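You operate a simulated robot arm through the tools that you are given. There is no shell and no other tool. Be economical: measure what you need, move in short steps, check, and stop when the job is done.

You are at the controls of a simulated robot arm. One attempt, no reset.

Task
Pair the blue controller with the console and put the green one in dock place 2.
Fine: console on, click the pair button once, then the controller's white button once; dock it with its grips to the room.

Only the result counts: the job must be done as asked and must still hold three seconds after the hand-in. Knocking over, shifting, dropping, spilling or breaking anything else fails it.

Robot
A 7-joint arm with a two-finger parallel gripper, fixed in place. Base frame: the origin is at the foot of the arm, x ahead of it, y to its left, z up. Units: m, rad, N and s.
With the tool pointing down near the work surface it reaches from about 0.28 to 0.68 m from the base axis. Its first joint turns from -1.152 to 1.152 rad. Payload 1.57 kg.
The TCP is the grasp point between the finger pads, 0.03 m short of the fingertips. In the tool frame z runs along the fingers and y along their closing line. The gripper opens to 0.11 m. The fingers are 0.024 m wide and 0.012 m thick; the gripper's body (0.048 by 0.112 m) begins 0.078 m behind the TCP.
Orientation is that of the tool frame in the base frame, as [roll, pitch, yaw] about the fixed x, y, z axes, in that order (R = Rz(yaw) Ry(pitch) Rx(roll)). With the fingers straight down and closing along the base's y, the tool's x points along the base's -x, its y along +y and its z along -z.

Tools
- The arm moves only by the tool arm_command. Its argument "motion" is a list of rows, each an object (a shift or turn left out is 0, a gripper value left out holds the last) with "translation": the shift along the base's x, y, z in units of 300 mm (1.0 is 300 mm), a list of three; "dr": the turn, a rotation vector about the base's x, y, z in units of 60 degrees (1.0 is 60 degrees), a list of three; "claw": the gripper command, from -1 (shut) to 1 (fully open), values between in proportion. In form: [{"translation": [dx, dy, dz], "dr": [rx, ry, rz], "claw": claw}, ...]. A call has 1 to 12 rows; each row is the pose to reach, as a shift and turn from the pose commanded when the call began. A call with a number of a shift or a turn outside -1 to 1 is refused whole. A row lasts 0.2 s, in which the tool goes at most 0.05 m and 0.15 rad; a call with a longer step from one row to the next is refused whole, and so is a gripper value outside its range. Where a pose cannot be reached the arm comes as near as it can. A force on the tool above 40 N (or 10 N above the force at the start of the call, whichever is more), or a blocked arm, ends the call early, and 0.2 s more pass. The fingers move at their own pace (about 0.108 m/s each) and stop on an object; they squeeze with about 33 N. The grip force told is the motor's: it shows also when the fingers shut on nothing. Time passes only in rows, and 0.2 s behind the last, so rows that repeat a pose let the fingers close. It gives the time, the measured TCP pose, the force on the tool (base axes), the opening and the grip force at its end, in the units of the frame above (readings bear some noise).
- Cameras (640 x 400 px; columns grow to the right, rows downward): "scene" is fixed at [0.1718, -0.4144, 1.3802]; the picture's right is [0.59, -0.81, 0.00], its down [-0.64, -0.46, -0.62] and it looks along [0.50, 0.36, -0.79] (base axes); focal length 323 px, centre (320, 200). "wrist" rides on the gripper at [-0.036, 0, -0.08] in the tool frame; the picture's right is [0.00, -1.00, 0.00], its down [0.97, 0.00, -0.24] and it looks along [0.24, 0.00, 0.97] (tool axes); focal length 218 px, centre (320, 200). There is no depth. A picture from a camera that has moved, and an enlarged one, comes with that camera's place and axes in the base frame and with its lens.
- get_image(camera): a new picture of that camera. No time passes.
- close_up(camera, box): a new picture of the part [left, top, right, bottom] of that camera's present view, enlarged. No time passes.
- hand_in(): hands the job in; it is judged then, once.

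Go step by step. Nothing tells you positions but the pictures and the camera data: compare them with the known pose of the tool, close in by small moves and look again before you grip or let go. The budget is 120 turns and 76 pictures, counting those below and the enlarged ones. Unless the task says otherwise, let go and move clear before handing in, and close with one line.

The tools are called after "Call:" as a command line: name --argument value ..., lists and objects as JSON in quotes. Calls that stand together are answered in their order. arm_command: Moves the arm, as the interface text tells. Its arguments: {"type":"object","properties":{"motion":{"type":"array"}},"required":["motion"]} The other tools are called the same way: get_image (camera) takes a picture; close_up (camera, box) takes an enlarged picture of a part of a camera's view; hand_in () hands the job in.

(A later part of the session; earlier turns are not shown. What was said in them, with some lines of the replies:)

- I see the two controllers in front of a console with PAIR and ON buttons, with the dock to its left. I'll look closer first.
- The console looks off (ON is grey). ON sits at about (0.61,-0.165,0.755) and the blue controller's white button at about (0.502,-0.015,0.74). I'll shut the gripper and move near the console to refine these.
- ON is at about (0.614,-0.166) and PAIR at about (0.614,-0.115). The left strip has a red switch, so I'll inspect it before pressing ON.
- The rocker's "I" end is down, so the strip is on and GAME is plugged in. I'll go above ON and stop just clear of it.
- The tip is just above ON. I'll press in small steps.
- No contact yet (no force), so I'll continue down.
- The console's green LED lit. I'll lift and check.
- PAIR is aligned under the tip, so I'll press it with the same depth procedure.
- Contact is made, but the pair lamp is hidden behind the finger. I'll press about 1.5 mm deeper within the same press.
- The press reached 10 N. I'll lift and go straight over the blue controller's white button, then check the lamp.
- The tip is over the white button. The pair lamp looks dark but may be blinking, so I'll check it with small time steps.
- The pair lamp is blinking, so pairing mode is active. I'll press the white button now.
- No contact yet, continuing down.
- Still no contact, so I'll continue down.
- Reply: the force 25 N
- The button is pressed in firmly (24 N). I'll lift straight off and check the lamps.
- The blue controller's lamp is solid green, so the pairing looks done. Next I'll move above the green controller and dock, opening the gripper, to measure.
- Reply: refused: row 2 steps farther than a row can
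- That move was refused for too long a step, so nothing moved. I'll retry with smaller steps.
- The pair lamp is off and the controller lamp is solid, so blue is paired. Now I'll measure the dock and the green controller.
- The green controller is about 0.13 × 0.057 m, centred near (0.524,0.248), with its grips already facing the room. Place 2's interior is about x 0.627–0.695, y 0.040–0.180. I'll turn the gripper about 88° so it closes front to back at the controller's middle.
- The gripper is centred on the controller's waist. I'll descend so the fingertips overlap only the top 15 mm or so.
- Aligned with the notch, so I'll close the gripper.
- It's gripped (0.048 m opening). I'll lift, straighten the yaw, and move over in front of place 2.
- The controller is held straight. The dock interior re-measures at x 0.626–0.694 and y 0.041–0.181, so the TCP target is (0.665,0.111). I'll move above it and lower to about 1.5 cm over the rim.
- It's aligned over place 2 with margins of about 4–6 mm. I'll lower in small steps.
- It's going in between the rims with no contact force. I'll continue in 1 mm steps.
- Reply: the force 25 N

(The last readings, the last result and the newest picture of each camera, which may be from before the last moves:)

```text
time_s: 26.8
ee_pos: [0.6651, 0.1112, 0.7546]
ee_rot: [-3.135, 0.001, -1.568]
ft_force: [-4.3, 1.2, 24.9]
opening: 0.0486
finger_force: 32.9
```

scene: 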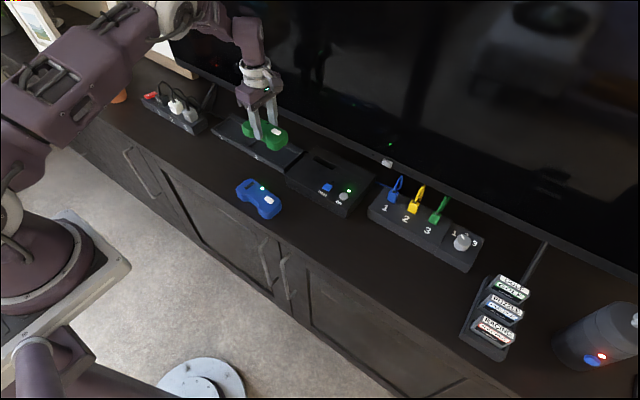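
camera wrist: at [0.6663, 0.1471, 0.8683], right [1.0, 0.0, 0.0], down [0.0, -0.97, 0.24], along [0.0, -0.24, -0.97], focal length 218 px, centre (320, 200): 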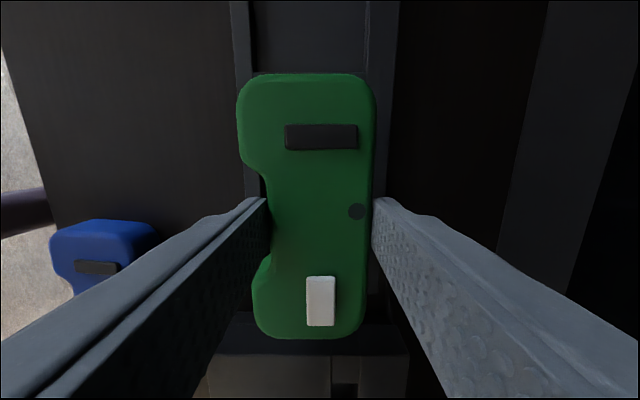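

There is contact at TCP z 0.7546, which matches the dock floor. I'll check the seat before letting go.

Call:
get_image --camera "wrist"

Call:
close_up --camera "scene" --box '[230, 110, 310, 170]'

```text
29 pictures are left
camera wrist: at [0.6647, 0.1475, 0.835], right [1.0, 0.0, 0.0], down [0.0, -0.97, 0.24], along [0.0, -0.24, -0.97], focal length 218 px, centre (320, 200)
```

wrist: 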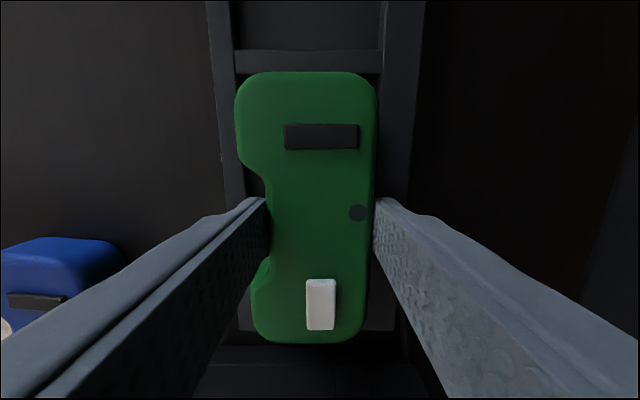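

```text
6.67 times, centred on (270, 140) of scene
camera zoom: at [0.1712, -0.4144, 1.3802], right [0.59, -0.81, 0.0], down [-0.63, -0.46, -0.62], along [0.5, 0.36, -0.79], focal length 2151 px, centre (653, 600)
```

zoom: 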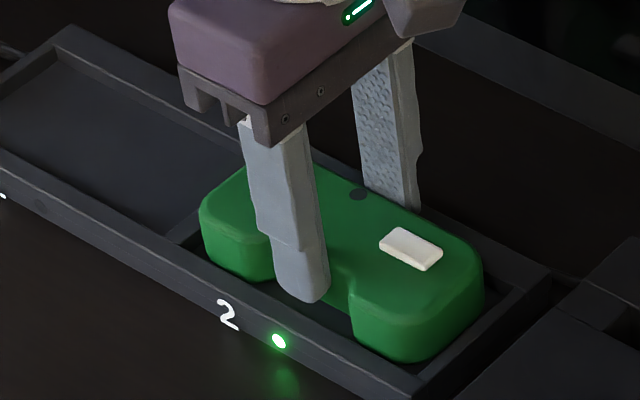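

Dock lamp 2 lit green, so it is seated. I'll relieve the push slightly, open gently and rise.

Call:
arm_command --motion '[{"translation": [0, 0, 0.003]}, {"translation": [0, 0, 0.004], "claw": 0.05}, {"translation": [0, 0, 0.004]}, {"translation": [0, 0, 0.03], "claw": 0.15}, {"translation": [0, 0, 0.1]}, {"translation": [0, 0, 0.25]}, {"translation": [0, 0, 0.4]}]'

Call:
get_image --camera "wrist"

Call:
get_image --camera "scene"

```text
time_s: 28.4
ee_pos: [0.6633, 0.1093, 0.8736]
ee_rot: [-3.142, 0.0, -1.569]
ft_force: [-0.6, 0.3, 0.5]
opening: 0.0631
finger_force: 0.1
```

```text
27 pictures are left
camera wrist: at [0.6641, 0.1454, 0.9533], right [1.0, 0.0, 0.0], down [0.0, -0.97, 0.24], along [0.0, -0.24, -0.97], focal length 218 px, centre (320, 200)
```

wrist: 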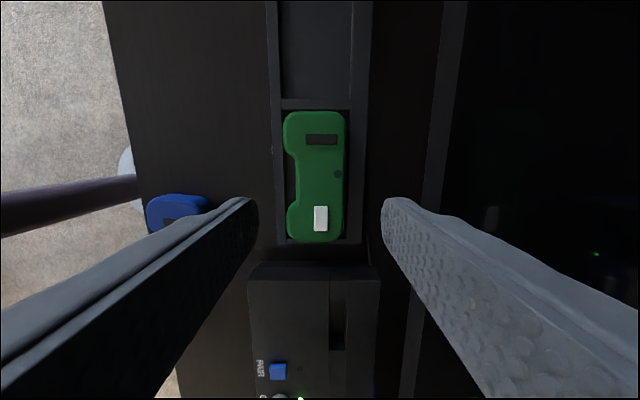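

```text
26 pictures are left
```

scene: 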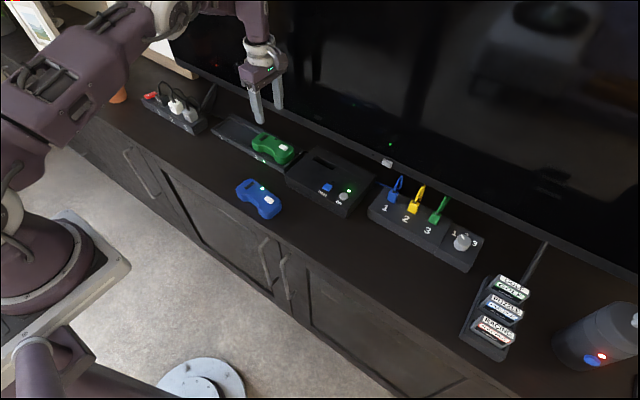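

Green sits in place 2 with its grips to the room. One last check of the lamps after backing off a little.

Call:
arm_command --motion '[{"translation": [-0.08, 0, 0.1]}, {"translation": [-0.2, 0, 0.2]}, {"translation": [-0.3, 0, 0.3]}, {"translation": [-0.3, 0, 0.3]}]'

Call:
close_up --camera "scene" --box '[220, 110, 380, 230]'

```text
time_s: 29.4
ee_pos: [0.5747, 0.1104, 0.963]
ee_rot: [-3.141, 0.0, -1.569]
ft_force: [-1.0, -1.1, 0.2]
opening: 0.0635
finger_force: 0.1
```

```text
3.33 times, centred on (300, 170) of scene
camera zoom: at [0.1718, -0.4144, 1.3802], right [0.59, -0.81, 0.0], down [-0.64, -0.46, -0.62], along [0.5, 0.36, -0.79], focal length 1075 px, centre (387, 300)
```

zoom: 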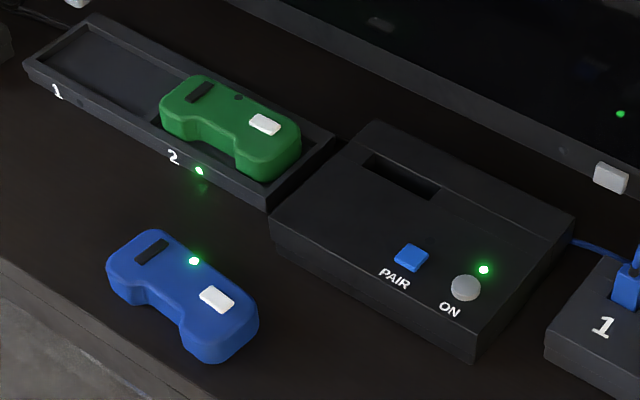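

The console, the blue controller and dock place 2 all show green lamps, and the arm is clear, so I'm handing in.

Call:
hand_in

```text
The job is handed in.
```

The console is on and the blue controller is paired, with its lamp solid green. The green controller sits in dock place 2 with its grips to the room, and that place's lamp is lit.
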